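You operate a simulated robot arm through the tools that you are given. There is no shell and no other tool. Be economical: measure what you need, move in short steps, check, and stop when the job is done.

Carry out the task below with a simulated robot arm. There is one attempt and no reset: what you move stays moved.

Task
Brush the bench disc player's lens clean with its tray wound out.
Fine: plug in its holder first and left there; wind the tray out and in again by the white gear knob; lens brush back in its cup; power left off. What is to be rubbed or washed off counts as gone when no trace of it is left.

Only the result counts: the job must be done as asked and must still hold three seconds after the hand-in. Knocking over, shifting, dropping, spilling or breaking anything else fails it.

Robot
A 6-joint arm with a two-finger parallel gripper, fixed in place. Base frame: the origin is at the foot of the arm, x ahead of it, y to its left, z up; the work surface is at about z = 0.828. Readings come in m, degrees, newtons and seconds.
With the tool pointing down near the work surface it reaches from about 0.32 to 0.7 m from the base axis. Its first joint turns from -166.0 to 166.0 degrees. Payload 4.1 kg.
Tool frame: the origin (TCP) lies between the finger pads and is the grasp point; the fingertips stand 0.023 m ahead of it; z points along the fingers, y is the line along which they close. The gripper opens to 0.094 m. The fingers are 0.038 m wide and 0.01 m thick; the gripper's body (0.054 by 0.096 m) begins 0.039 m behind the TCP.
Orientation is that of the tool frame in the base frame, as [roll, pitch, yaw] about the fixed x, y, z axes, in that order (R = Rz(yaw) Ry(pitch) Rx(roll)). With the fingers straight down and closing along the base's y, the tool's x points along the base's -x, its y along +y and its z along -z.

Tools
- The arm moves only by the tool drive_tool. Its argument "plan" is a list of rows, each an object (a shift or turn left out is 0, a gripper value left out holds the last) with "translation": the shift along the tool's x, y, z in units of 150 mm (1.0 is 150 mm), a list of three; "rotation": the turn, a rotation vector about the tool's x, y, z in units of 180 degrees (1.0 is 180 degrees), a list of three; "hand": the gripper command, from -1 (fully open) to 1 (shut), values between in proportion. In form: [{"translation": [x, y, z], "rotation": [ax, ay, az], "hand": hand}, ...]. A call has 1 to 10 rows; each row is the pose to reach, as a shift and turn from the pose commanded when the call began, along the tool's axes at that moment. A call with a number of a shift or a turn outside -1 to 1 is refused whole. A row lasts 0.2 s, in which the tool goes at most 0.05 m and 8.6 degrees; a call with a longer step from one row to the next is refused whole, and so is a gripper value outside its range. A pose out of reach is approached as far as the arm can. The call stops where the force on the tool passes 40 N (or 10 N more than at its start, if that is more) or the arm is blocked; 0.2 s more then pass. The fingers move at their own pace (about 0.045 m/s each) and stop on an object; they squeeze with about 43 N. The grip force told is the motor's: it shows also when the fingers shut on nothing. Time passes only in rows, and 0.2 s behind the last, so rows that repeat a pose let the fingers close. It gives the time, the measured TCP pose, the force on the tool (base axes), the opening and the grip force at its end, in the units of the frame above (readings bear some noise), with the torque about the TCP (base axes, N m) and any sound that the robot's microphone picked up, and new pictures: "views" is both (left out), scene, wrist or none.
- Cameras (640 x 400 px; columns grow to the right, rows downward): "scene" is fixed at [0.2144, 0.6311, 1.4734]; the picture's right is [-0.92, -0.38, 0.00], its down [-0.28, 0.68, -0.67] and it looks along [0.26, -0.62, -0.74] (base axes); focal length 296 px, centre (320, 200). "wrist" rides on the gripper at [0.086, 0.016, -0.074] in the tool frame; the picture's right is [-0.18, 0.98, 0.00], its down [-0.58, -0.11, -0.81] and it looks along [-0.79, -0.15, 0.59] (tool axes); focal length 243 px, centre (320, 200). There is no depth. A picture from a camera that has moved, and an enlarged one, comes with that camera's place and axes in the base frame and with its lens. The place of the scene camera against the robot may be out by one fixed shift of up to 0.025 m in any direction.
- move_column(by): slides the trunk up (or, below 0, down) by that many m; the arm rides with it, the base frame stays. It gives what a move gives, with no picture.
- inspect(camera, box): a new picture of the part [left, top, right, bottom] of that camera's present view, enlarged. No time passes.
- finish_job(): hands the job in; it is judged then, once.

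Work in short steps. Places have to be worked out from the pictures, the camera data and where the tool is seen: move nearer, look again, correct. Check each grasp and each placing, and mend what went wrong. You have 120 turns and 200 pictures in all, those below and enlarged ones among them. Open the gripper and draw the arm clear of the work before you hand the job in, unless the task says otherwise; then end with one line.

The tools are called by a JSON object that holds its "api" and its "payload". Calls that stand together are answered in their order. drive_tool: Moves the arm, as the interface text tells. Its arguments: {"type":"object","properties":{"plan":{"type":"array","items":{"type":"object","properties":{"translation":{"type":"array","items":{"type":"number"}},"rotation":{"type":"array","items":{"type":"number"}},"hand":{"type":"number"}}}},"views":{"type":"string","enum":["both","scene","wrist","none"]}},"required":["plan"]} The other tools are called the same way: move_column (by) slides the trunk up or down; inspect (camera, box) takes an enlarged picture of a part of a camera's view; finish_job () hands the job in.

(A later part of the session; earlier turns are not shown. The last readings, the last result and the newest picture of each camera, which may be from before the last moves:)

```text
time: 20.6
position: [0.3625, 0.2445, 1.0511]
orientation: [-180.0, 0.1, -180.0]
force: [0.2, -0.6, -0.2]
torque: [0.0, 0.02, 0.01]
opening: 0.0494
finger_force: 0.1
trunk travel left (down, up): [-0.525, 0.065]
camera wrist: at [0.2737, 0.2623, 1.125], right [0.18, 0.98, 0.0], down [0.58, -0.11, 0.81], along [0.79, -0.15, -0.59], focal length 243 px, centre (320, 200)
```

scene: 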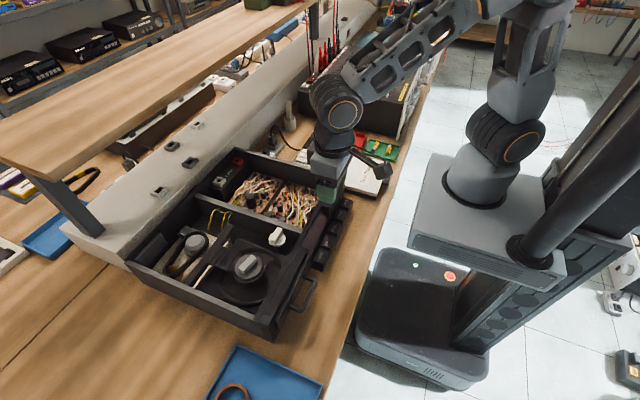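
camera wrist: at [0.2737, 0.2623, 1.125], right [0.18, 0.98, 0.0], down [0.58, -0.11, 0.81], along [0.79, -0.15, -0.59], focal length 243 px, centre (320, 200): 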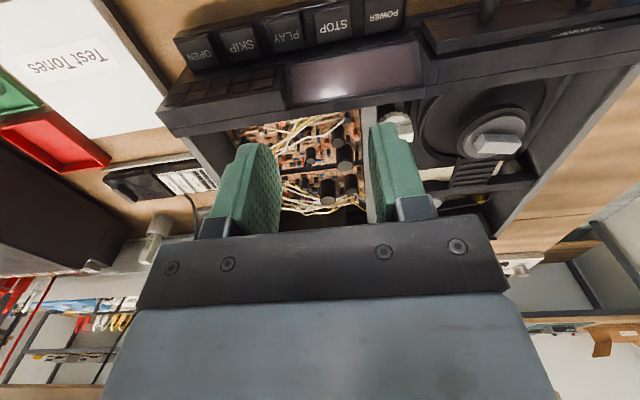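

I need a clear look at the white knob and its axis. I will shift +y and enlarge it.

{"api": "drive_tool", "payload": {"plan": [{"translation": [0, 0.25, -0.1]}, {"translation": [0, 0.5, -0.2]}, {"translation": [0, 0.6, -0.3]}, {"translation": [0, 0.6, -0.3]}], "views": "wrist"}}

{"api": "inspect", "payload": {"camera": "wrist", "box": [200, 20, 440, 170]}}

{"api": "inspect", "payload": {"camera": "scene", "box": [220, 215, 316, 275]}}

```text
time: 21.6
position: [0.3619, 0.3343, 1.0962]
orientation: [180.0, 0.0, -180.0]
force: [0.1, 0.3, 0.2]
torque: [0.02, 0.0, 0.02]
opening: 0.0494
finger_force: 0.1
trunk travel left (down, up): [-0.525, 0.065]
camera wrist: at [0.2754, 0.3517, 1.17], right [0.18, 0.98, 0.0], down [0.58, -0.11, 0.81], along [0.79, -0.15, -0.59], focal length 243 px, centre (320, 200)
```

wrist: 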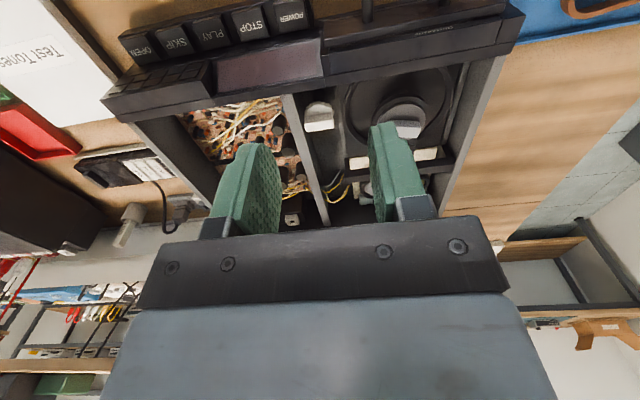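

```text
2.67 times, centred on (320, 95) of wrist
camera zoom: at [0.2754, 0.3517, 1.17], right [0.18, 0.98, 0.0], down [0.58, -0.11, 0.81], along [0.79, -0.15, -0.59], focal length 647 px, centre (320, 480)
```

zoom: 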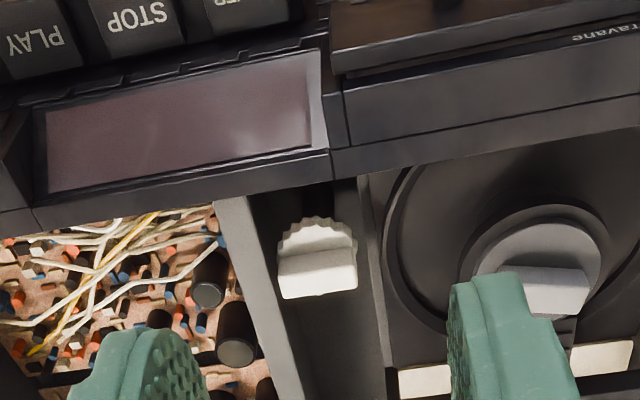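

```text
6.67 times, centred on (268, 245) of scene
camera zoom: at [0.2144, 0.6311, 1.4734], right [-0.92, -0.38, 0.0], down [-0.28, 0.68, -0.67], along [0.26, -0.62, -0.74], focal length 1975 px, centre (667, -100)
```

zoom: 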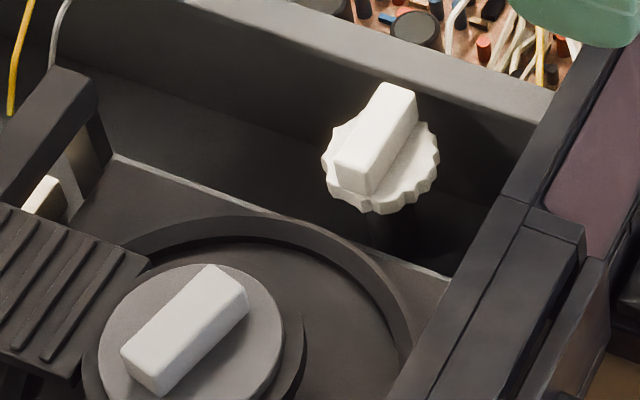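

The knob has a vertical axis with a bar along y at about (0.465,0.316,0.90), beside a partition wall at y≈0.295. I will yaw the tool 90° so the fingers close along x and the camera looks toward −y.

{"api": "drive_tool", "payload": {"plan": [{"rotation": [0, 0, 0.047]}, {"translation": [-0.1, 0, 0], "rotation": [0, 0, 0.094]}, {"translation": [-0.2, 0, 0], "rotation": [0, 0, 0.141]}, {"translation": [-0.3, 0, 0], "rotation": [0, 0, 0.188]}, {"translation": [-0.4, 0, 0], "rotation": [0, 0, 0.235]}, {"translation": [-0.5, 0, 0], "rotation": [0, 0, 0.282]}, {"translation": [-0.6, 0, 0], "rotation": [0, 0, 0.329]}, {"translation": [-0.65, 0, 0], "rotation": [0, 0, 0.376]}, {"translation": [-0.65, 0, 0], "rotation": [0, 0, 0.423]}, {"translation": [-0.65, 0, 0], "rotation": [0, 0, 0.47]}], "views": "none"}}

{"api": "drive_tool", "payload": {"plan": [{"rotation": [0, 0, 0.03]}, {"rotation": [0, 0, 0.03]}]}}

{"api": "inspect", "payload": {"camera": "wrist", "box": [200, 20, 440, 170]}}

```text
time: 23.8
position: [0.4597, 0.3348, 1.0952]
orientation: [-180.0, 0.0, 95.2]
force: [0.0, 0.5, -0.6]
torque: [0.01, 0.01, 0.04]
opening: 0.0494
finger_force: 0.1
trunk travel left (down, up): [-0.525, 0.065]
```

```text
time: 24.4
position: [0.4592, 0.3347, 1.0946]
orientation: [180.0, -0.1, 90.1]
force: [0.0, 0.0, -0.3]
torque: [-0.03, -0.05, 0.02]
opening: 0.0494
finger_force: 0.2
trunk travel left (down, up): [-0.525, 0.065]
camera wrist: at [0.4743, 0.422, 1.1695], right [0.98, -0.18, 0.0], down [-0.11, -0.58, 0.81], along [-0.15, -0.79, -0.59], focal length 243 px, centre (320, 200)
```

scene: 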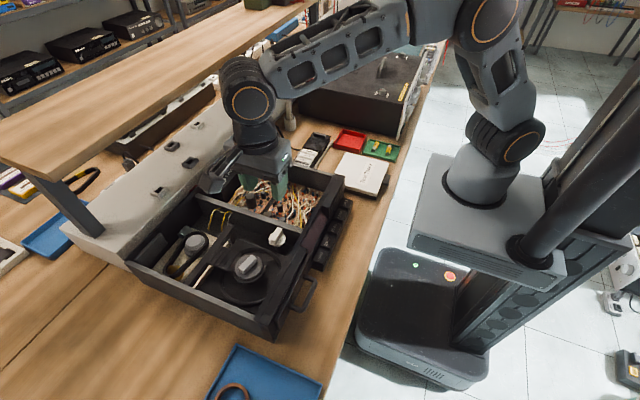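
wrist: 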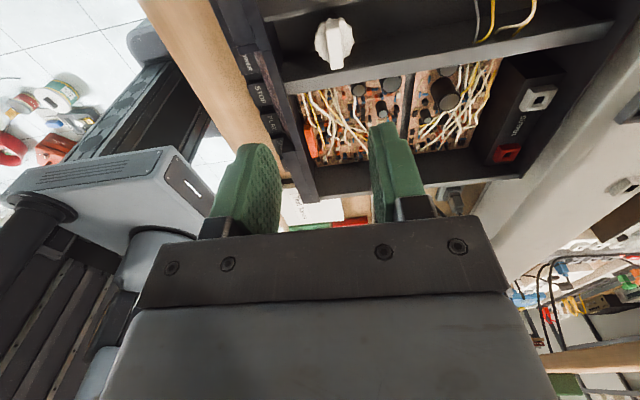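

```text
2.67 times, centred on (320, 95) of wrist
camera zoom: at [0.4743, 0.422, 1.1695], right [0.98, -0.18, 0.0], down [-0.11, -0.58, 0.81], along [-0.15, -0.79, -0.59], focal length 647 px, centre (320, 480)
```

zoom: 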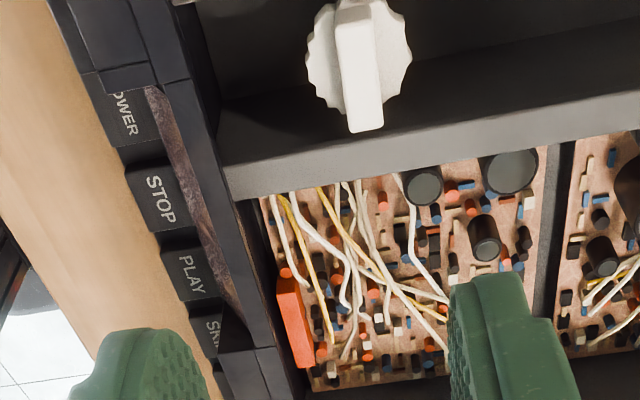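

The wall top is about z≈0.875, lower than the bar (≈0.90), so the fingers clear it. Knob axis is near (0.469,0.3145). I will descend above it.

{"api": "drive_tool", "payload": {"plan": [{"translation": [-0.133, 0.067, 0.25]}, {"translation": [-0.133, 0.067, 0.5]}, {"translation": [-0.133, 0.067, 0.75]}, {"translation": [-0.133, 0.067, 0.9]}, {"translation": [-0.133, 0.067, 0.9]}]}}

{"api": "inspect", "payload": {"camera": "wrist", "box": [200, 20, 440, 170]}}

{"api": "inspect", "payload": {"camera": "scene", "box": [220, 200, 332, 270]}}

```text
time: 25.6
position: [0.4682, 0.314, 0.9593]
orientation: [-180.0, 0.0, 89.9]
force: [-0.3, -0.6, -0.2]
torque: [0.01, 0.01, -0.04]
opening: 0.0492
finger_force: 0.2
trunk travel left (down, up): [-0.525, 0.065]
camera wrist: at [0.4839, 0.4023, 1.0344], right [0.98, -0.18, 0.0], down [-0.11, -0.58, 0.81], along [-0.15, -0.79, -0.59], focal length 243 px, centre (320, 200)
```

scene: 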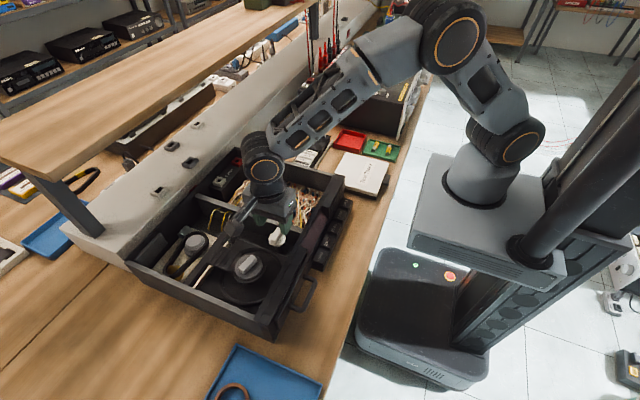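
wrist: 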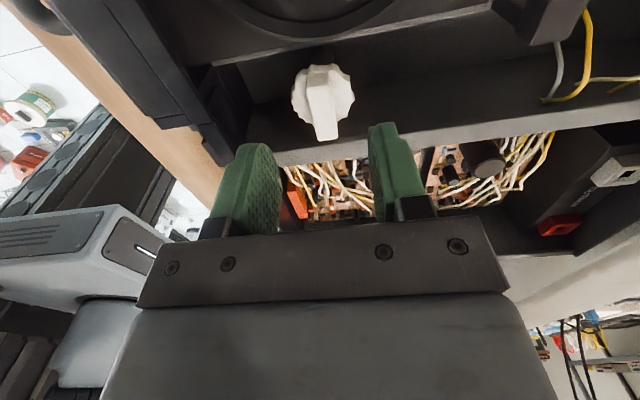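

```text
2.67 times, centred on (320, 95) of wrist
camera zoom: at [0.4839, 0.4023, 1.0344], right [0.98, -0.18, 0.0], down [-0.11, -0.58, 0.81], along [-0.15, -0.79, -0.59], focal length 647 px, centre (320, 480)
```

zoom: 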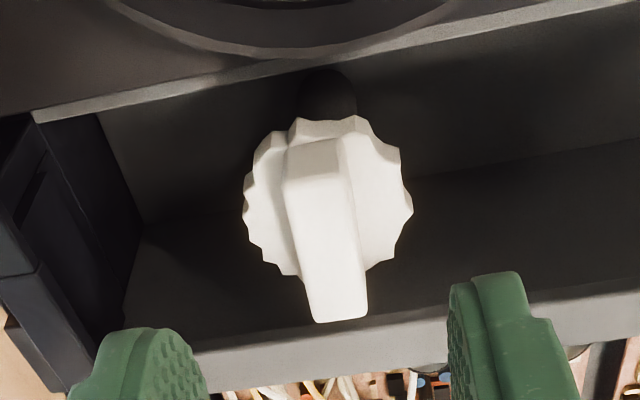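

```text
5.71 times, centred on (276, 235) of scene
camera zoom: at [0.2144, 0.6311, 1.4734], right [-0.92, -0.38, 0.0], down [-0.28, 0.68, -0.67], along [0.26, -0.62, -0.74], focal length 1693 px, centre (571, 0)
```

zoom: 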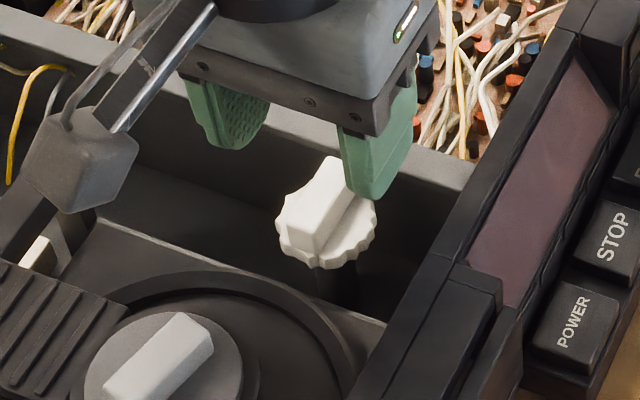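

The bar top is near z≈0.90 at (0.470,0.314). I will descend 40 mm so that the fingertips straddle the bar, then look.

{"api": "drive_tool", "payload": {"plan": [{"translation": [0, 0.012, 0.15], "hand": -0.05}, {"translation": [0, 0.012, 0.27]}, {"translation": [0, 0.012, 0.27]}]}}

{"api": "inspect", "payload": {"camera": "wrist", "box": [200, 60, 440, 210]}}

{"api": "inspect", "payload": {"camera": "scene", "box": [220, 200, 332, 270]}}

```text
time: 26.4
position: [0.4717, 0.3144, 0.9191]
orientation: [-179.9, 0.1, 90.1]
force: [0.0, 0.0, -0.3]
torque: [0.02, -0.03, -0.01]
opening: 0.0493
finger_force: 0.0
trunk travel left (down, up): [-0.525, 0.065]
camera wrist: at [0.4863, 0.4014, 0.994], right [0.98, -0.18, 0.0], down [-0.11, -0.58, 0.81], along [-0.15, -0.79, -0.59], focal length 243 px, centre (320, 200)
```

scene: 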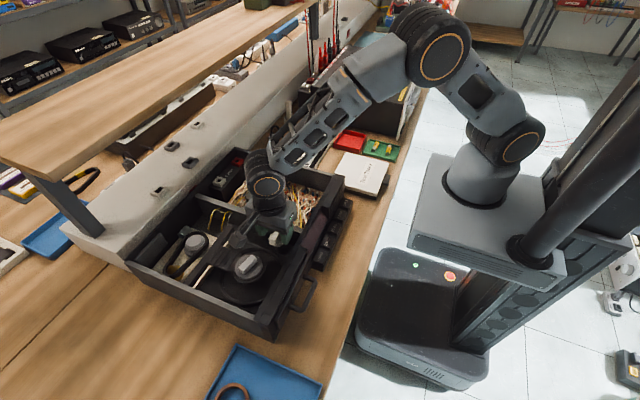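
wrist: 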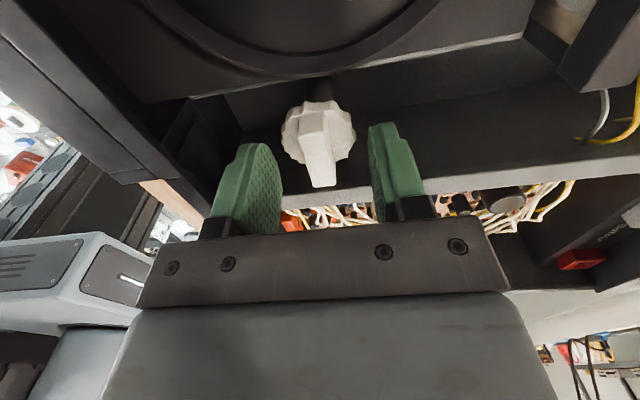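

```text
2.67 times, centred on (320, 135) of wrist
camera zoom: at [0.4863, 0.4014, 0.994], right [0.98, -0.18, 0.0], down [-0.11, -0.58, 0.81], along [-0.15, -0.79, -0.59], focal length 647 px, centre (320, 373)
```

zoom: 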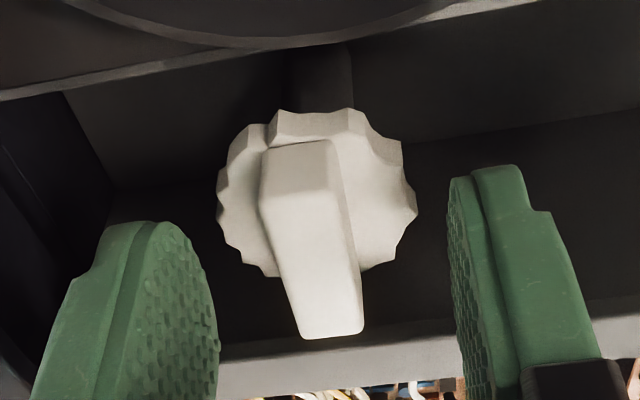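

```text
5.71 times, centred on (276, 235) of scene
camera zoom: at [0.2144, 0.6311, 1.4734], right [-0.92, -0.38, 0.0], down [-0.28, 0.68, -0.67], along [0.26, -0.62, -0.74], focal length 1693 px, centre (571, 0)
```

zoom: 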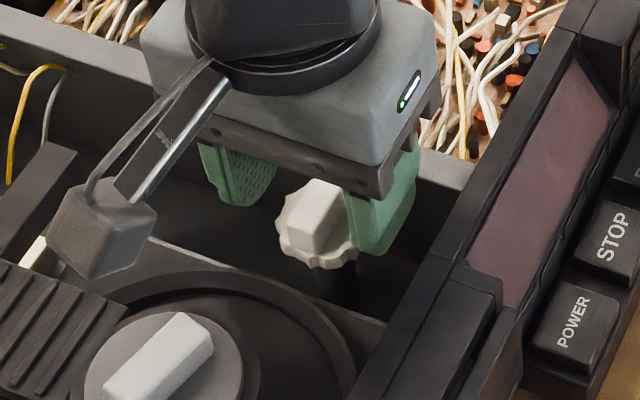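

The bar is centred between the fingers and its top is near z≈0.903. I will lower 7 mm and grip it.

{"api": "drive_tool", "payload": {"plan": [{"translation": [0, -0.01, 0.047]}, {"translation": [0, -0.01, 0.047], "hand": 0.3}, {"translation": [0, -0.01, 0.047], "hand": 1}, {"translation": [0, -0.01, 0.047], "hand": 1}, {"translation": [0, -0.01, 0.047], "hand": 1}, {"translation": [0, -0.01, 0.047], "hand": 1}], "views": "wrist"}}

{"api": "inspect", "payload": {"camera": "wrist", "box": [200, 60, 440, 210]}}

```text
time: 27.8
position: [0.4697, 0.3146, 0.911]
orientation: [180.0, 0.0, 89.9]
force: [4.2, 0.0, -2.1]
torque: [0.32, -0.32, 0.01]
opening: 0.0395
finger_force: 44.8
trunk travel left (down, up): [-0.525, 0.065]
camera wrist: at [0.4855, 0.4018, 0.9866], right [0.98, -0.18, 0.0], down [-0.11, -0.58, 0.81], along [-0.15, -0.79, -0.59], focal length 243 px, centre (320, 200)
```

wrist: 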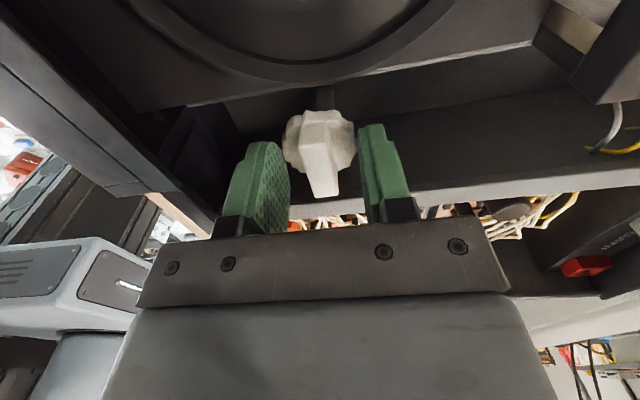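

```text
2.67 times, centred on (320, 135) of wrist
camera zoom: at [0.4855, 0.4018, 0.9866], right [0.98, -0.18, 0.0], down [-0.11, -0.58, 0.81], along [-0.15, -0.79, -0.59], focal length 647 px, centre (320, 373)
```

zoom: 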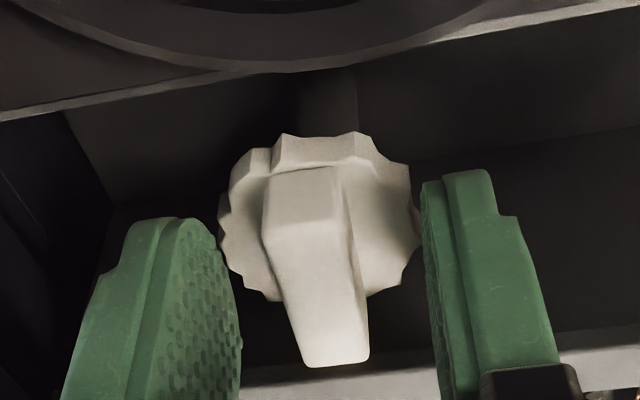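

The fingers caught the gear rim (39.5 mm) rather than the bar. I will open, raise 5 mm and grip the bar for positive drive.

{"api": "drive_tool", "payload": {"plan": [{"translation": [0, 0, 0], "hand": 0}, {"translation": [0, 0, -0.034], "hand": 0}, {"translation": [0, 0, -0.034], "hand": 1}, {"translation": [0, 0, -0.034], "hand": 1}, {"translation": [0, 0, -0.034], "hand": 1}, {"translation": [0, 0, -0.034], "hand": 1}, {"translation": [0, 0, -0.034], "hand": 1}], "views": "wrist"}}

{"api": "inspect", "payload": {"camera": "wrist", "box": [200, 60, 440, 210]}}

```text
time: 29.4
position: [0.4706, 0.3142, 0.9174]
orientation: [-179.9, 0.0, 90.0]
force: [6.0, 1.7, 1.3]
torque: [0.21, -0.15, -0.02]
opening: 0.0139
finger_force: 44.8
trunk travel left (down, up): [-0.525, 0.065]
camera wrist: at [0.4855, 0.4017, 0.992], right [0.98, -0.18, 0.0], down [-0.11, -0.58, 0.81], along [-0.15, -0.79, -0.59], focal length 243 px, centre (320, 200)
```

wrist: 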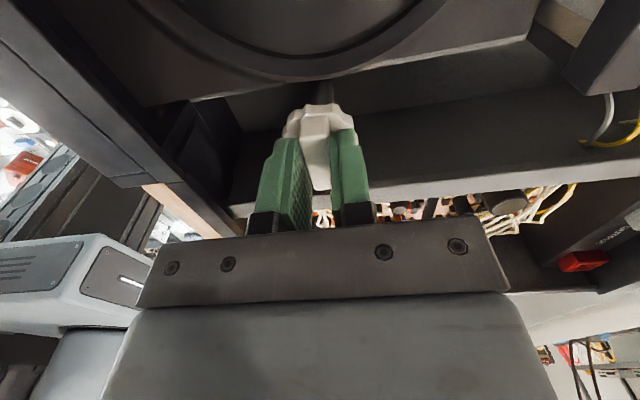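

```text
2.67 times, centred on (320, 135) of wrist
camera zoom: at [0.4855, 0.4017, 0.992], right [0.98, -0.18, 0.0], down [-0.11, -0.58, 0.81], along [-0.15, -0.79, -0.59], focal length 647 px, centre (320, 373)
```

zoom: 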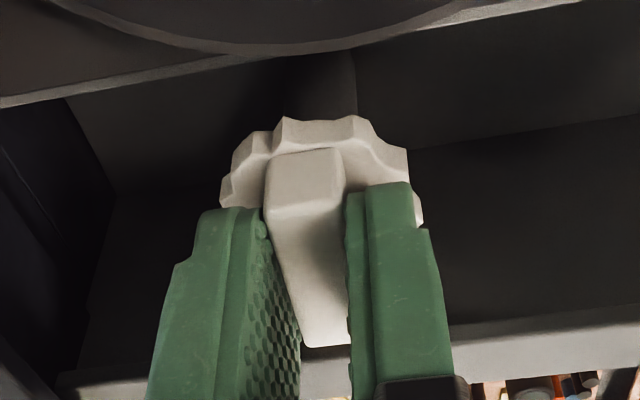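

The bar is gripped at 13.9 mm. I will test a turn clockwise from above in small steps, watching the torque and the tray.

{"api": "drive_tool", "payload": {"plan": [{"rotation": [0, 0, 0.03]}, {"rotation": [0, 0, 0.06]}, {"rotation": [0, 0, 0.09]}, {"rotation": [0, 0, 0.12]}, {"rotation": [0, 0, 0.12]}], "views": "both"}}

{"api": "inspect", "payload": {"camera": "scene", "box": [180, 200, 340, 300]}}

```text
time: 30.6
position: [0.4702, 0.3145, 0.9173]
orientation: [-180.0, 0.1, 68.3]
force: [8.6, -0.7, 5.7]
torque: [0.09, -0.1, 0.0]
opening: 0.0138
finger_force: 44.9
trunk travel left (down, up): [-0.525, 0.065]
camera wrist: at [0.5167, 0.3896, 0.992], right [0.85, -0.53, 0.0], down [-0.32, -0.5, 0.81], along [-0.43, -0.68, -0.59], focal length 243 px, centre (320, 200)
```

scene: 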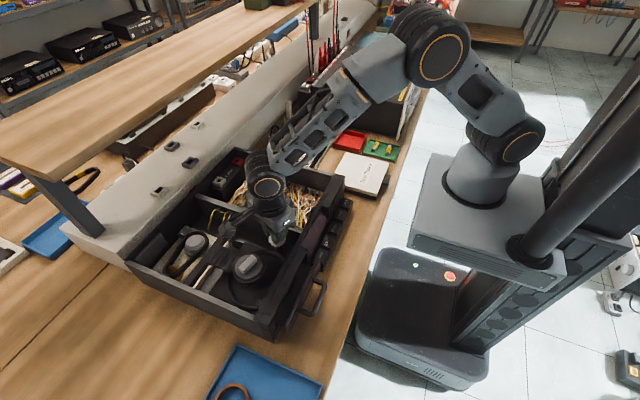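
wrist: 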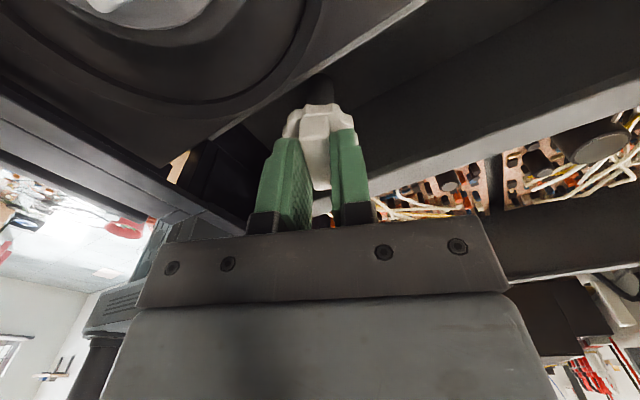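

```text
4.00 times, centred on (260, 250) of scene
camera zoom: at [0.2144, 0.6311, 1.4734], right [-0.92, -0.38, 0.0], down [-0.28, 0.68, -0.67], along [0.26, -0.62, -0.74], focal length 1185 px, centre (560, 0)
```

zoom: 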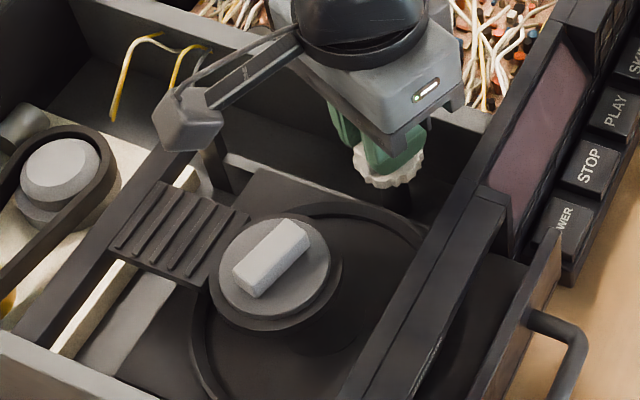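

Clockwise winds the tray out, and 22° moved it visibly. I will keep turning.

{"api": "drive_tool", "payload": {"plan": [{"rotation": [0, 0, 0.04]}, {"rotation": [0, 0, 0.08]}, {"rotation": [0, 0, 0.12]}, {"rotation": [0, 0, 0.16]}, {"rotation": [0, 0, 0.2]}, {"rotation": [0, 0, 0.24]}, {"rotation": [0, 0, 0.28]}, {"rotation": [0, 0, 0.28]}], "views": "scene"}}

{"api": "inspect", "payload": {"camera": "scene", "box": [180, 200, 340, 300]}}

```text
time: 31.6
position: [0.4701, 0.3133, 0.9161]
orientation: [-178.4, -0.5, 42.3]
force: [-15.8, 27.1, -0.3]
torque: [-0.12, 0.36, 0.02]
opening: 0.0143
finger_force: 44.8
out of reach, approached as far as the arm can: row 4
trunk travel left (down, up): [-0.525, 0.065]
stopped in row 4: the force on the tool passed its limit at 59 N (the readings are from after the stop); the commanded pose is now the measured one
```

scene: 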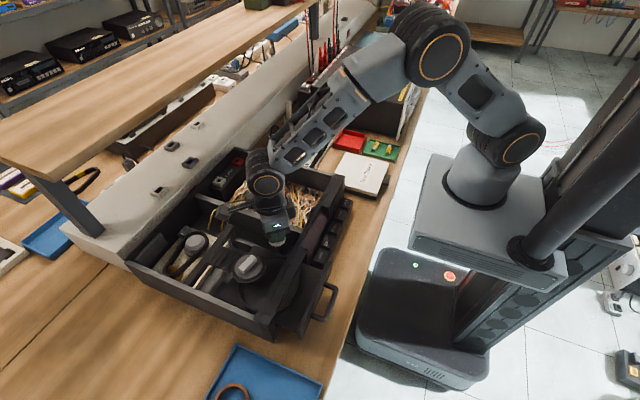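

```text
4.00 times, centred on (260, 250) of scene
camera zoom: at [0.2144, 0.6311, 1.4734], right [-0.92, -0.38, 0.0], down [-0.28, 0.68, -0.67], along [0.26, -0.62, -0.74], focal length 1185 px, centre (560, 0)
```

zoom: 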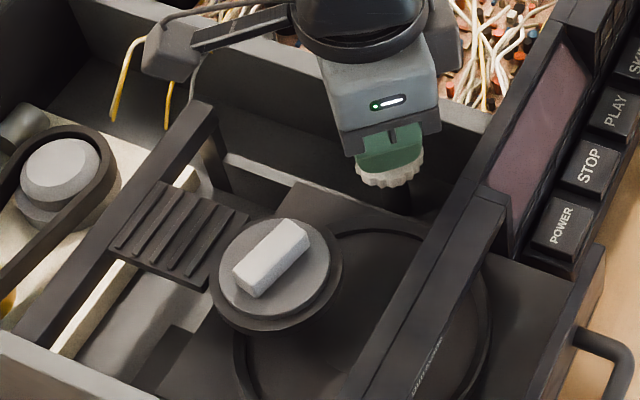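

The wrist joint is at its limit at yaw 42°, and the tray is partly out. I will release, rise, rotate back 180° (the bar is symmetric) and regrip.

{"api": "drive_tool", "payload": {"plan": [{"hand": 0.3}, {"hand": 0.1}, {"translation": [0, 0, -0.15], "hand": 0.0}, {"translation": [0, 0, -0.3], "rotation": [0, 0, -0.04]}, {"translation": [0, 0, -0.3], "rotation": [0, 0, -0.087]}, {"translation": [0, 0, -0.3], "rotation": [0, 0, -0.134]}, {"translation": [0, 0, -0.3], "rotation": [0, 0, -0.181]}, {"translation": [0, 0, -0.3], "rotation": [0, 0, -0.228]}, {"translation": [0, 0, -0.3], "rotation": [0, 0, -0.275]}, {"translation": [0, 0, -0.3], "rotation": [0, 0, -0.322]}], "views": "none"}}

{"api": "drive_tool", "payload": {"plan": [{"rotation": [0, 0, -0.047]}, {"rotation": [0, 0, -0.094]}, {"rotation": [0, 0, -0.141]}, {"rotation": [0, 0, -0.188]}, {"rotation": [0, 0, -0.235]}, {"rotation": [0, 0, -0.282]}, {"rotation": [0, 0, -0.329]}, {"rotation": [0, 0, -0.376]}, {"rotation": [0, 0, -0.423]}, {"rotation": [0, 0, -0.47]}], "views": "wrist"}}

{"api": "inspect", "payload": {"camera": "scene", "box": [180, 200, 340, 300]}}

```text
time: 32.3
position: [0.4701, 0.3143, 0.917]
orientation: [-178.3, -0.4, 42.2]
force: [-18.8, 38.9, -7.3]
torque: [0.69, 0.26, -0.47]
opening: 0.0265
finger_force: 0.0
trunk travel left (down, up): [-0.525, 0.065]
stopped in row 3: the force on the tool passed its limit at 50 N (the readings are from after the stop); the commanded pose is now the measured one
```

```text
time: 34.3
position: [0.468, 0.3167, 0.9196]
orientation: [180.0, -2.2, 117.3]
force: [-28.3, 41.1, 1.1]
torque: [0.48, 0.49, -1.83]
opening: 0.0504
finger_force: 3.6
trunk travel left (down, up): [-0.525, 0.065]
stopped in row 10: the force on the tool passed its limit at 57 N (the readings are from after the stop); the commanded pose is now the measured one
camera wrist: at [0.4438, 0.3994, 0.9977], right [0.96, 0.29, -0.01], down [0.18, -0.59, 0.78], along [0.22, -0.75, -0.62], focal length 243 px, centre (320, 200)
```

wrist: 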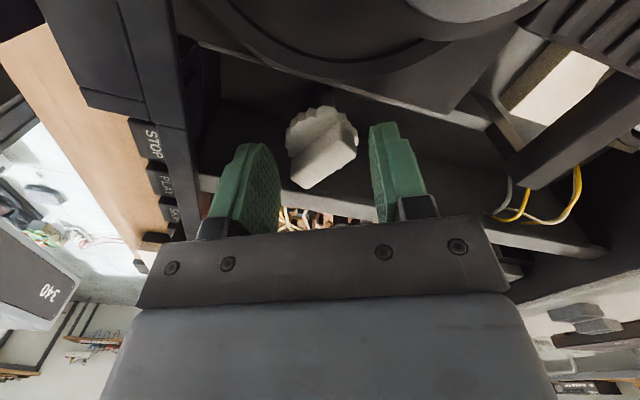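

```text
4.00 times, centred on (260, 250) of scene
camera zoom: at [0.2144, 0.6311, 1.4734], right [-0.92, -0.38, 0.0], down [-0.28, 0.68, -0.67], along [0.26, -0.62, -0.74], focal length 1185 px, centre (560, 0)
```

zoom: 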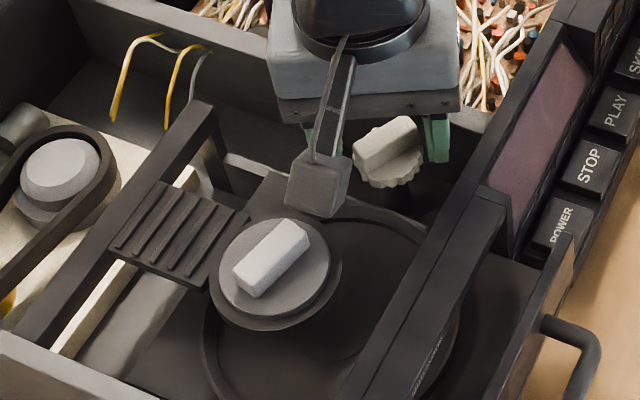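

A contact stopped both moves, and the fingers turned the knob part-way back. I will now rise straight up in small steps and read the force.

{"api": "drive_tool", "payload": {"plan": [{"translation": [0, 0, -0.05]}, {"translation": [0, 0, -0.1]}, {"translation": [0, 0, -0.2]}, {"translation": [0, 0, -0.3]}, {"translation": [0, 0, -0.3]}]}}

{"api": "inspect", "payload": {"camera": "scene", "box": [180, 180, 340, 280]}}

```text
time: 34.7
position: [0.468, 0.3154, 0.9191]
orientation: [-179.6, -2.6, 116.8]
force: [-23.8, 43.8, -9.1]
torque: [0.92, 0.13, -1.71]
opening: 0.0476
finger_force: 1.1
trunk travel left (down, up): [-0.525, 0.065]
stopped in row 1: the force on the tool passed its limit at 62 N (the readings are from after the stop); the commanded pose is now the measured one
camera wrist: at [0.4449, 0.3986, 0.998], right [0.96, 0.28, -0.02], down [0.18, -0.6, 0.78], along [0.21, -0.75, -0.62], focal length 243 px, centre (320, 200)
```

scene: 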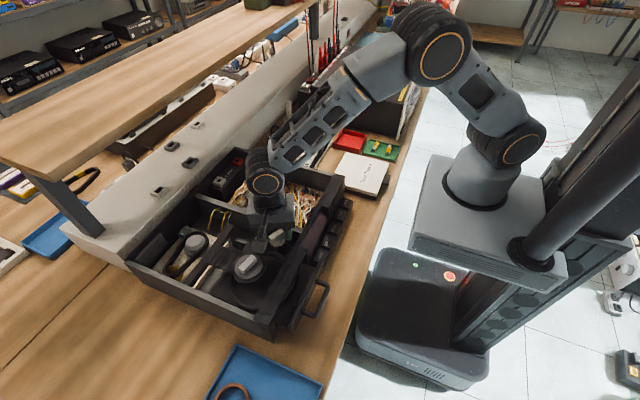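
wrist: 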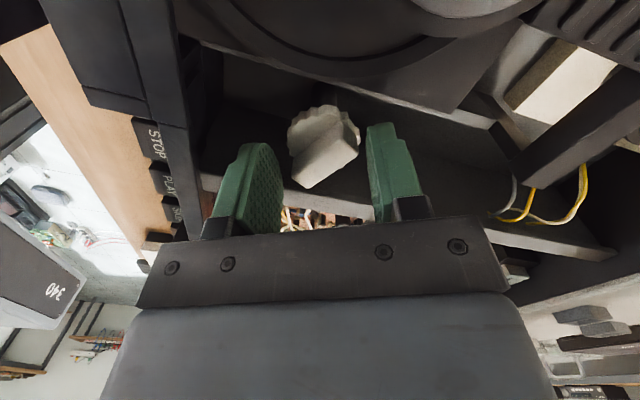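

```text
4.00 times, centred on (260, 230) of scene
camera zoom: at [0.2144, 0.6311, 1.4734], right [-0.92, -0.38, 0.0], down [-0.28, 0.68, -0.67], along [0.26, -0.62, -0.74], focal length 1185 px, centre (560, 80)
```

zoom: 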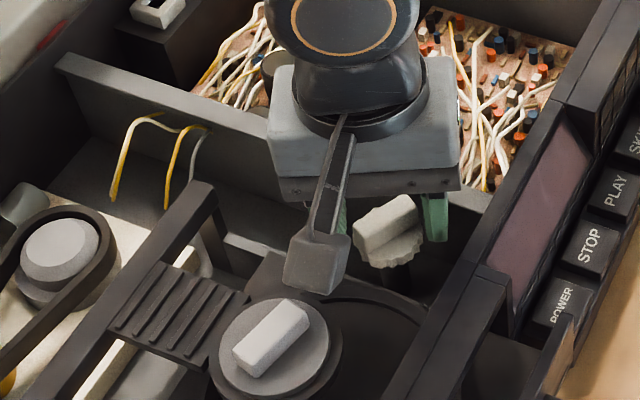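

The wrench places the contact at about (0.445,0.286,0.905): the −x fingertip is pressing the partition's inner face, so that wall is higher than I judged. I will move +y 5 mm to free it.

{"api": "drive_tool", "payload": {"plan": [{"translation": [0.01, 0.005, 0]}, {"translation": [0.02, 0.01, 0]}, {"translation": [0.03, 0.015, 0]}, {"translation": [0.03, 0.015, 0]}], "views": "none"}}

```text
time: 35.7
position: [0.4699, 0.3161, 0.9204]
orientation: [-179.6, -2.4, 116.7]
force: [-21.4, 29.0, -17.0]
torque: [0.99, -0.08, -1.38]
opening: 0.0497
finger_force: 2.8
trunk travel left (down, up): [-0.525, 0.065]
```

The force dropped. The line of action is on the −y edge of the −x finger, against the wall. I will move another 10 mm in +y.

{"api": "drive_tool", "payload": {"plan": [{"translation": [0.02, 0.01, 0]}, {"translation": [0.04, 0.02, 0]}, {"translation": [0.06, 0.03, 0]}, {"translation": [0.06, 0.03, 0]}], "views": "wrist"}}

{"api": "inspect", "payload": {"camera": "wrist", "box": [200, 60, 440, 210]}}

{"api": "inspect", "payload": {"camera": "scene", "box": [220, 200, 332, 270]}}

```text
time: 36.7
position: [0.4708, 0.3223, 0.9227]
orientation: [-179.7, -2.4, 117.0]
force: [-5.6, -5.3, 2.5]
torque: [-0.11, 0.14, -0.05]
opening: 0.0499
finger_force: 3.3
trunk travel left (down, up): [-0.525, 0.065]
camera wrist: at [0.4471, 0.4056, 1.0008], right [0.96, 0.28, -0.01], down [0.18, -0.6, 0.78], along [0.21, -0.75, -0.62], focal length 243 px, centre (320, 200)
```

wrist: 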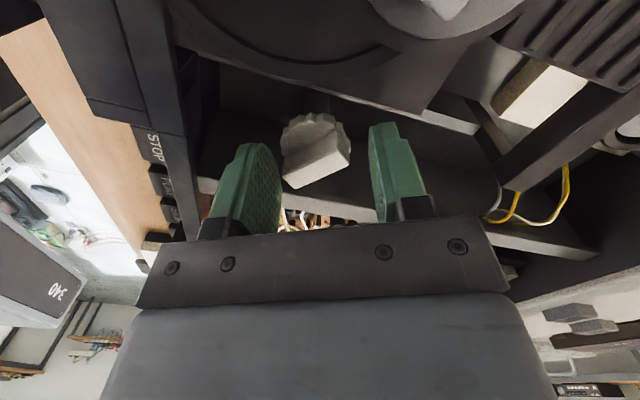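

```text
2.67 times, centred on (320, 135) of wrist
camera zoom: at [0.4471, 0.4056, 1.0008], right [0.96, 0.28, -0.01], down [0.18, -0.6, 0.78], along [0.21, -0.75, -0.62], focal length 647 px, centre (320, 373)
```

zoom: 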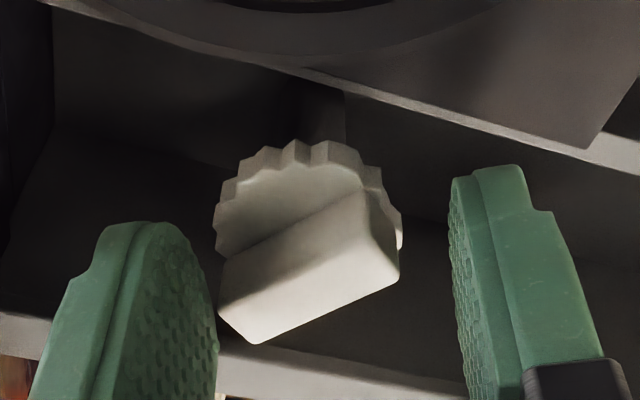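

```text
5.71 times, centred on (276, 235) of scene
camera zoom: at [0.2144, 0.6311, 1.4734], right [-0.92, -0.38, 0.0], down [-0.28, 0.68, -0.67], along [0.26, -0.62, -0.74], focal length 1693 px, centre (571, 0)
```

zoom: 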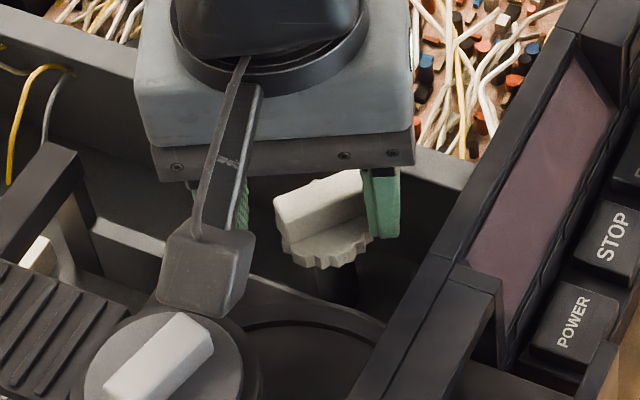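

Clear of the wall now. I will lift 45 mm and remove the 2.4° tilt.

{"api": "drive_tool", "payload": {"plan": [{"translation": [0, 0, -0.05]}, {"translation": [0, 0, -0.15]}, {"translation": [0, 0, -0.3], "rotation": [0, -0.0133, 0]}, {"translation": [0, 0, -0.3], "rotation": [0, -0.0133, 0]}], "views": "wrist"}}

{"api": "inspect", "payload": {"camera": "wrist", "box": [200, 20, 440, 170]}}

{"api": "inspect", "payload": {"camera": "scene", "box": [180, 190, 372, 310]}}

```text
time: 37.7
position: [0.4723, 0.3207, 0.9664]
orientation: [-179.6, 0.0, 116.9]
force: [1.1, -0.1, 0.0]
torque: [0.01, 0.0, 0.02]
opening: 0.047
finger_force: 0.0
trunk travel left (down, up): [-0.525, 0.065]
camera wrist: at [0.4479, 0.4065, 1.0413], right [0.96, 0.28, -0.01], down [0.17, -0.57, 0.81], along [0.22, -0.78, -0.59], focal length 243 px, centre (320, 200)
```

wrist: 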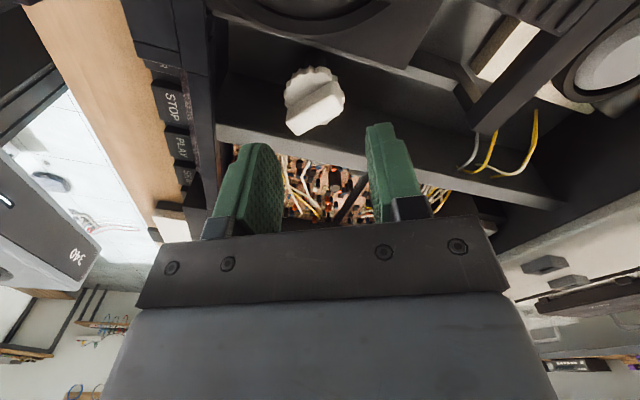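

```text
2.67 times, centred on (320, 95) of wrist
camera zoom: at [0.4479, 0.4065, 1.0413], right [0.96, 0.28, -0.01], down [0.17, -0.57, 0.81], along [0.22, -0.78, -0.59], focal length 647 px, centre (320, 480)
```

zoom: 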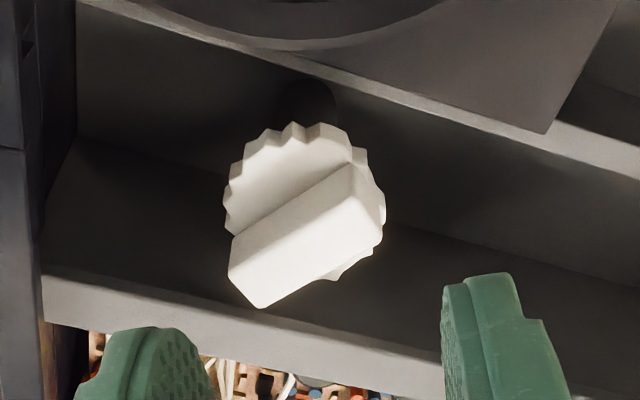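

```text
3.33 times, centred on (276, 250) of scene
camera zoom: at [0.2144, 0.6311, 1.4734], right [-0.92, -0.38, 0.0], down [-0.28, 0.68, -0.67], along [0.26, -0.62, -0.74], focal length 988 px, centre (467, 33)
```

zoom: 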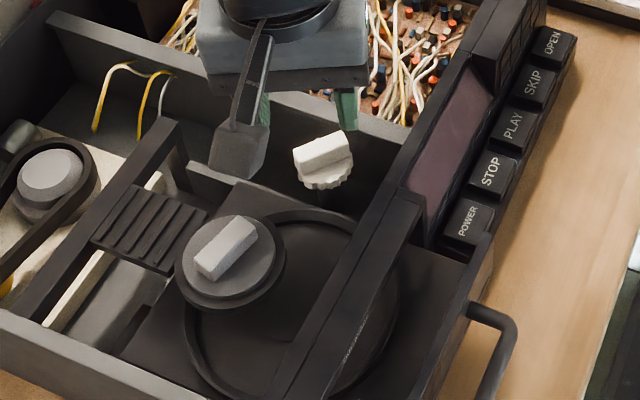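

The bar now points about 50° from +x, so the matching grip is at yaw 230°. To stay off the wall I will stroke from 270° to 90° later. First I will yaw to 230° at this height.

{"api": "drive_tool", "payload": {"plan": [{"rotation": [0, 0, -0.045], "hand": 0.2}, {"rotation": [0, 0, -0.09]}, {"rotation": [0, 0, -0.135]}, {"rotation": [0, 0, -0.18]}, {"rotation": [0, 0, -0.225]}, {"rotation": [0, 0, -0.27]}, {"rotation": [0, 0, -0.315]}, {"rotation": [0, 0, -0.36]}, {"rotation": [0, 0, -0.405]}, {"rotation": [0, 0, -0.45]}], "views": "none"}}

{"api": "drive_tool", "payload": {"plan": [{"rotation": [0, 0, -0.045], "hand": 0.57}, {"rotation": [0, 0, -0.09]}, {"rotation": [0, 0, -0.135]}, {"rotation": [0, 0, -0.178]}, {"rotation": [0, 0, -0.178]}], "views": "wrist"}}

{"api": "inspect", "payload": {"camera": "wrist", "box": [200, 20, 440, 170]}}

```text
time: 39.9
position: [0.4732, 0.3219, 0.9651]
orientation: [180.0, -0.4, -162.1]
force: [0.6, -0.3, 0.4]
torque: [0.01, -0.02, 0.01]
opening: 0.0377
finger_force: 0.2
trunk travel left (down, up): [-0.525, 0.065]
```

```text
time: 41.1
position: [0.4738, 0.3205, 0.9659]
orientation: [179.8, -0.4, -130.0]
force: [0.4, -0.1, 0.2]
torque: [0.04, -0.02, 0.04]
opening: 0.0201
finger_force: 0.0
trunk travel left (down, up): [-0.525, 0.065]
camera wrist: at [0.4051, 0.2669, 1.0418], right [-0.63, 0.77, 0.0], down [0.46, 0.38, 0.8], along [0.62, 0.51, -0.6], focal length 243 px, centre (320, 200)
```

wrist: 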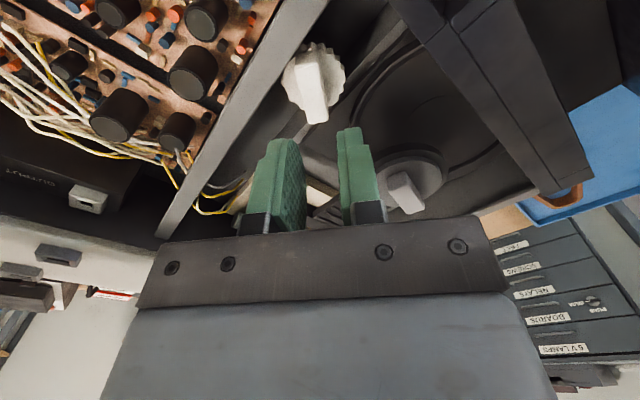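

```text
2.67 times, centred on (320, 95) of wrist
camera zoom: at [0.4051, 0.2669, 1.0418], right [-0.63, 0.77, 0.0], down [0.46, 0.38, 0.8], along [0.62, 0.51, -0.6], focal length 647 px, centre (320, 480)
```

zoom: 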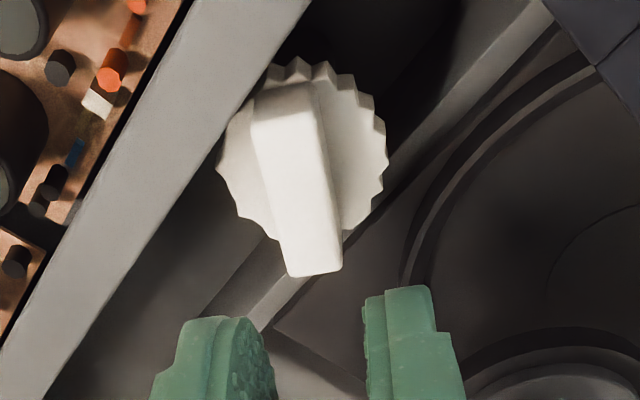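

The bar is aligned with the fingers. I will centre on (0.470,0.317) and descend to just above the bar to verify.

{"api": "drive_tool", "payload": {"plan": [{"translation": [0.032, 0.007, 0.1], "hand": 0.52}, {"translation": [0.032, 0.007, 0.22]}, {"translation": [0.032, 0.007, 0.22]}], "views": "wrist"}}

{"api": "inspect", "payload": {"camera": "wrist", "box": [200, 60, 440, 210]}}

```text
time: 41.9
position: [0.4681, 0.3185, 0.9337]
orientation: [179.8, -0.3, -130.2]
force: [-0.8, 0.8, 0.5]
torque: [-0.02, -0.01, -0.01]
opening: 0.0225
finger_force: 0.0
trunk travel left (down, up): [-0.525, 0.065]
camera wrist: at [0.4, 0.2643, 1.009], right [-0.63, 0.77, 0.0], down [0.46, 0.38, 0.8], along [0.62, 0.51, -0.6], focal length 243 px, centre (320, 200)
```

wrist: 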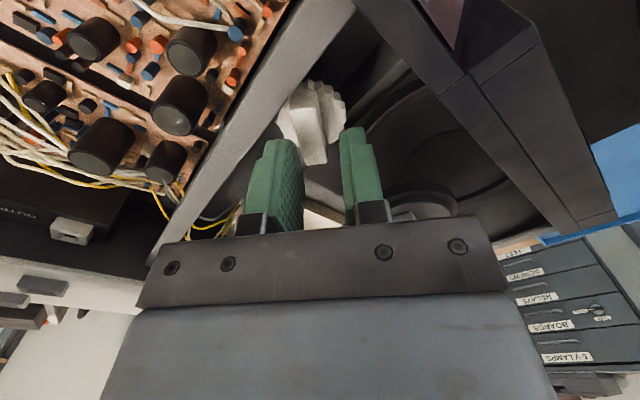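

```text
2.67 times, centred on (320, 135) of wrist
camera zoom: at [0.4, 0.2643, 1.009], right [-0.63, 0.77, 0.0], down [0.46, 0.38, 0.8], along [0.62, 0.51, -0.6], focal length 647 px, centre (320, 373)
```

zoom: 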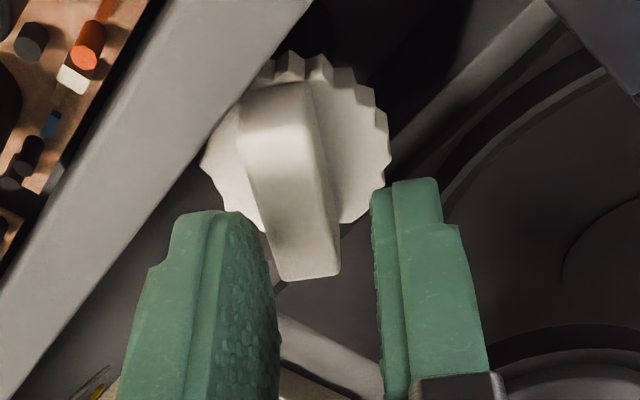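

The bar is offset about 3–4 mm to the −y' side of the finger gap. I will correct, lower to the grip height and close.

{"api": "drive_tool", "payload": {"plan": [{"translation": [0.013, -0.022, 0.0]}, {"translation": [0.013, -0.022, 0.06]}, {"translation": [0.013, -0.022, 0.107]}, {"translation": [0.013, -0.022, 0.107]}], "views": "wrist"}}

{"api": "inspect", "payload": {"camera": "wrist", "box": [200, 60, 440, 210]}}

```text
time: 42.9
position: [0.4714, 0.3144, 0.9174]
orientation: [179.8, -0.3, -130.2]
force: [0.2, 0.5, -0.7]
torque: [-0.01, 0.01, -0.02]
opening: 0.0227
finger_force: 0.1
trunk travel left (down, up): [-0.525, 0.065]
camera wrist: at [0.4025, 0.2602, 0.9925], right [-0.63, 0.77, 0.0], down [0.46, 0.38, 0.8], along [0.62, 0.51, -0.6], focal length 243 px, centre (320, 200)
```

wrist: 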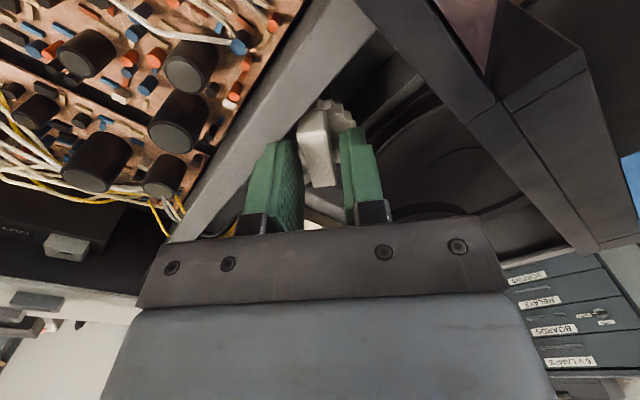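

```text
2.67 times, centred on (320, 135) of wrist
camera zoom: at [0.4025, 0.2602, 0.9925], right [-0.63, 0.77, 0.0], down [0.46, 0.38, 0.8], along [0.62, 0.51, -0.6], focal length 647 px, centre (320, 373)
```

zoom: 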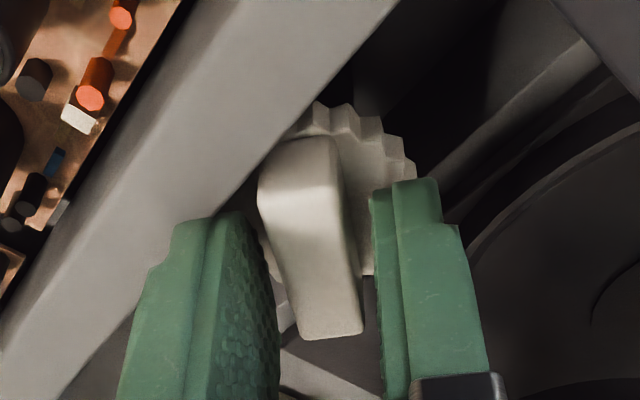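

The bar sits between the fingers without contact. I will close and begin turning clockwise.

{"api": "drive_tool", "payload": {"plan": [{"hand": 1}, {"hand": 1}, {"hand": 1}, {"rotation": [0, 0, 0.04]}, {"rotation": [0, 0, 0.08]}, {"rotation": [0, 0, 0.12]}, {"rotation": [0, 0, 0.12]}], "views": "none"}}

```text
time: 44.5
position: [0.4715, 0.3147, 0.9162]
orientation: [179.9, -0.3, -151.8]
force: [10.3, -9.3, -7.8]
torque: [0.45, -1.59, 0.0]
opening: 0.0142
finger_force: 45.0
trunk travel left (down, up): [-0.525, 0.065]
```

It turns. The reaction suggests the axis is about 1.5 mm toward (+x,−y), so I will correct that and continue.

{"api": "drive_tool", "payload": {"plan": [{"translation": [-0.004, -0.0135, 0], "rotation": [0, 0, 0.04]}, {"translation": [-0.004, -0.0135, 0], "rotation": [0, 0, 0.08]}, {"translation": [-0.004, -0.0135, 0], "rotation": [0, 0, 0.12]}, {"translation": [-0.004, -0.0135, 0], "rotation": [0, 0, 0.16]}, {"translation": [-0.004, -0.0135, 0], "rotation": [0, 0, 0.2]}, {"translation": [-0.004, -0.0135, 0], "rotation": [0, 0, 0.24]}, {"translation": [-0.004, -0.0135, 0], "rotation": [0, 0, 0.24]}], "views": "scene"}}

{"api": "inspect", "payload": {"camera": "scene", "box": [180, 190, 372, 310]}}

```text
time: 46.1
position: [0.472, 0.3128, 0.9173]
orientation: [-179.8, -0.3, 164.9]
force: [2.1, -7.2, 0.2]
torque: [0.43, 1.44, -0.01]
opening: 0.0141
finger_force: 45.2
trunk travel left (down, up): [-0.525, 0.065]
```

scene: 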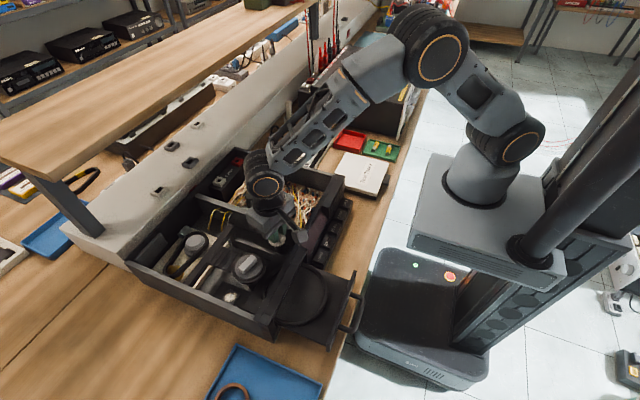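

```text
3.33 times, centred on (276, 250) of scene
camera zoom: at [0.2144, 0.6311, 1.4734], right [-0.92, -0.38, 0.0], down [-0.28, 0.68, -0.67], along [0.26, -0.62, -0.74], focal length 988 px, centre (467, 33)
```

zoom: 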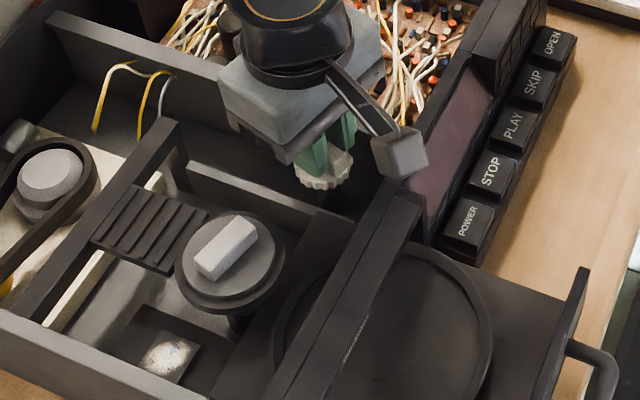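

The tray is well out and a dusty lens is exposed on the deck. I will continue the turn toward 90°, watching for the end stop.

{"api": "drive_tool", "payload": {"plan": [{"rotation": [0, 0, 0.04]}, {"rotation": [0, 0, 0.08]}, {"rotation": [0, 0, 0.12]}, {"rotation": [0, 0, 0.16]}, {"rotation": [0, 0, 0.2]}, {"rotation": [0, 0, 0.24]}, {"rotation": [0, 0, 0.28]}, {"rotation": [0, 0, 0.28]}], "views": "scene"}}

{"api": "inspect", "payload": {"camera": "scene", "box": [180, 190, 372, 310]}}

```text
time: 47.9
position: [0.4714, 0.3129, 0.9174]
orientation: [-179.6, -0.1, 114.6]
force: [-10.3, -15.0, -7.5]
torque: [0.93, 0.31, -0.01]
opening: 0.0138
finger_force: 45.4
trunk travel left (down, up): [-0.525, 0.065]
```

scene: 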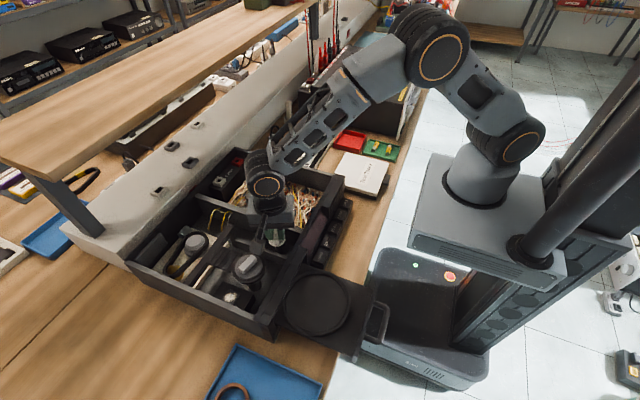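

```text
3.33 times, centred on (276, 250) of scene
camera zoom: at [0.2144, 0.6311, 1.4734], right [-0.92, -0.38, 0.0], down [-0.28, 0.68, -0.67], along [0.26, -0.62, -0.74], focal length 988 px, centre (467, 33)
```

zoom: 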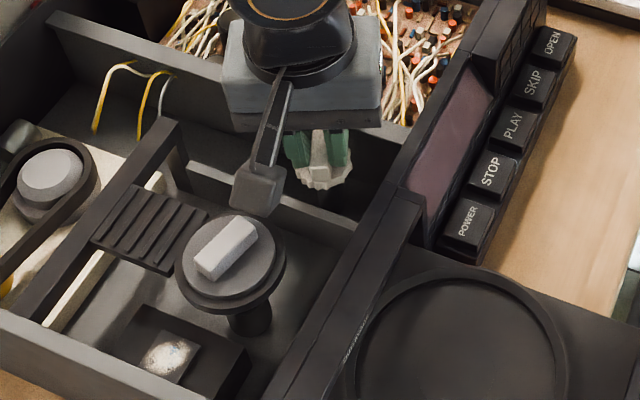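

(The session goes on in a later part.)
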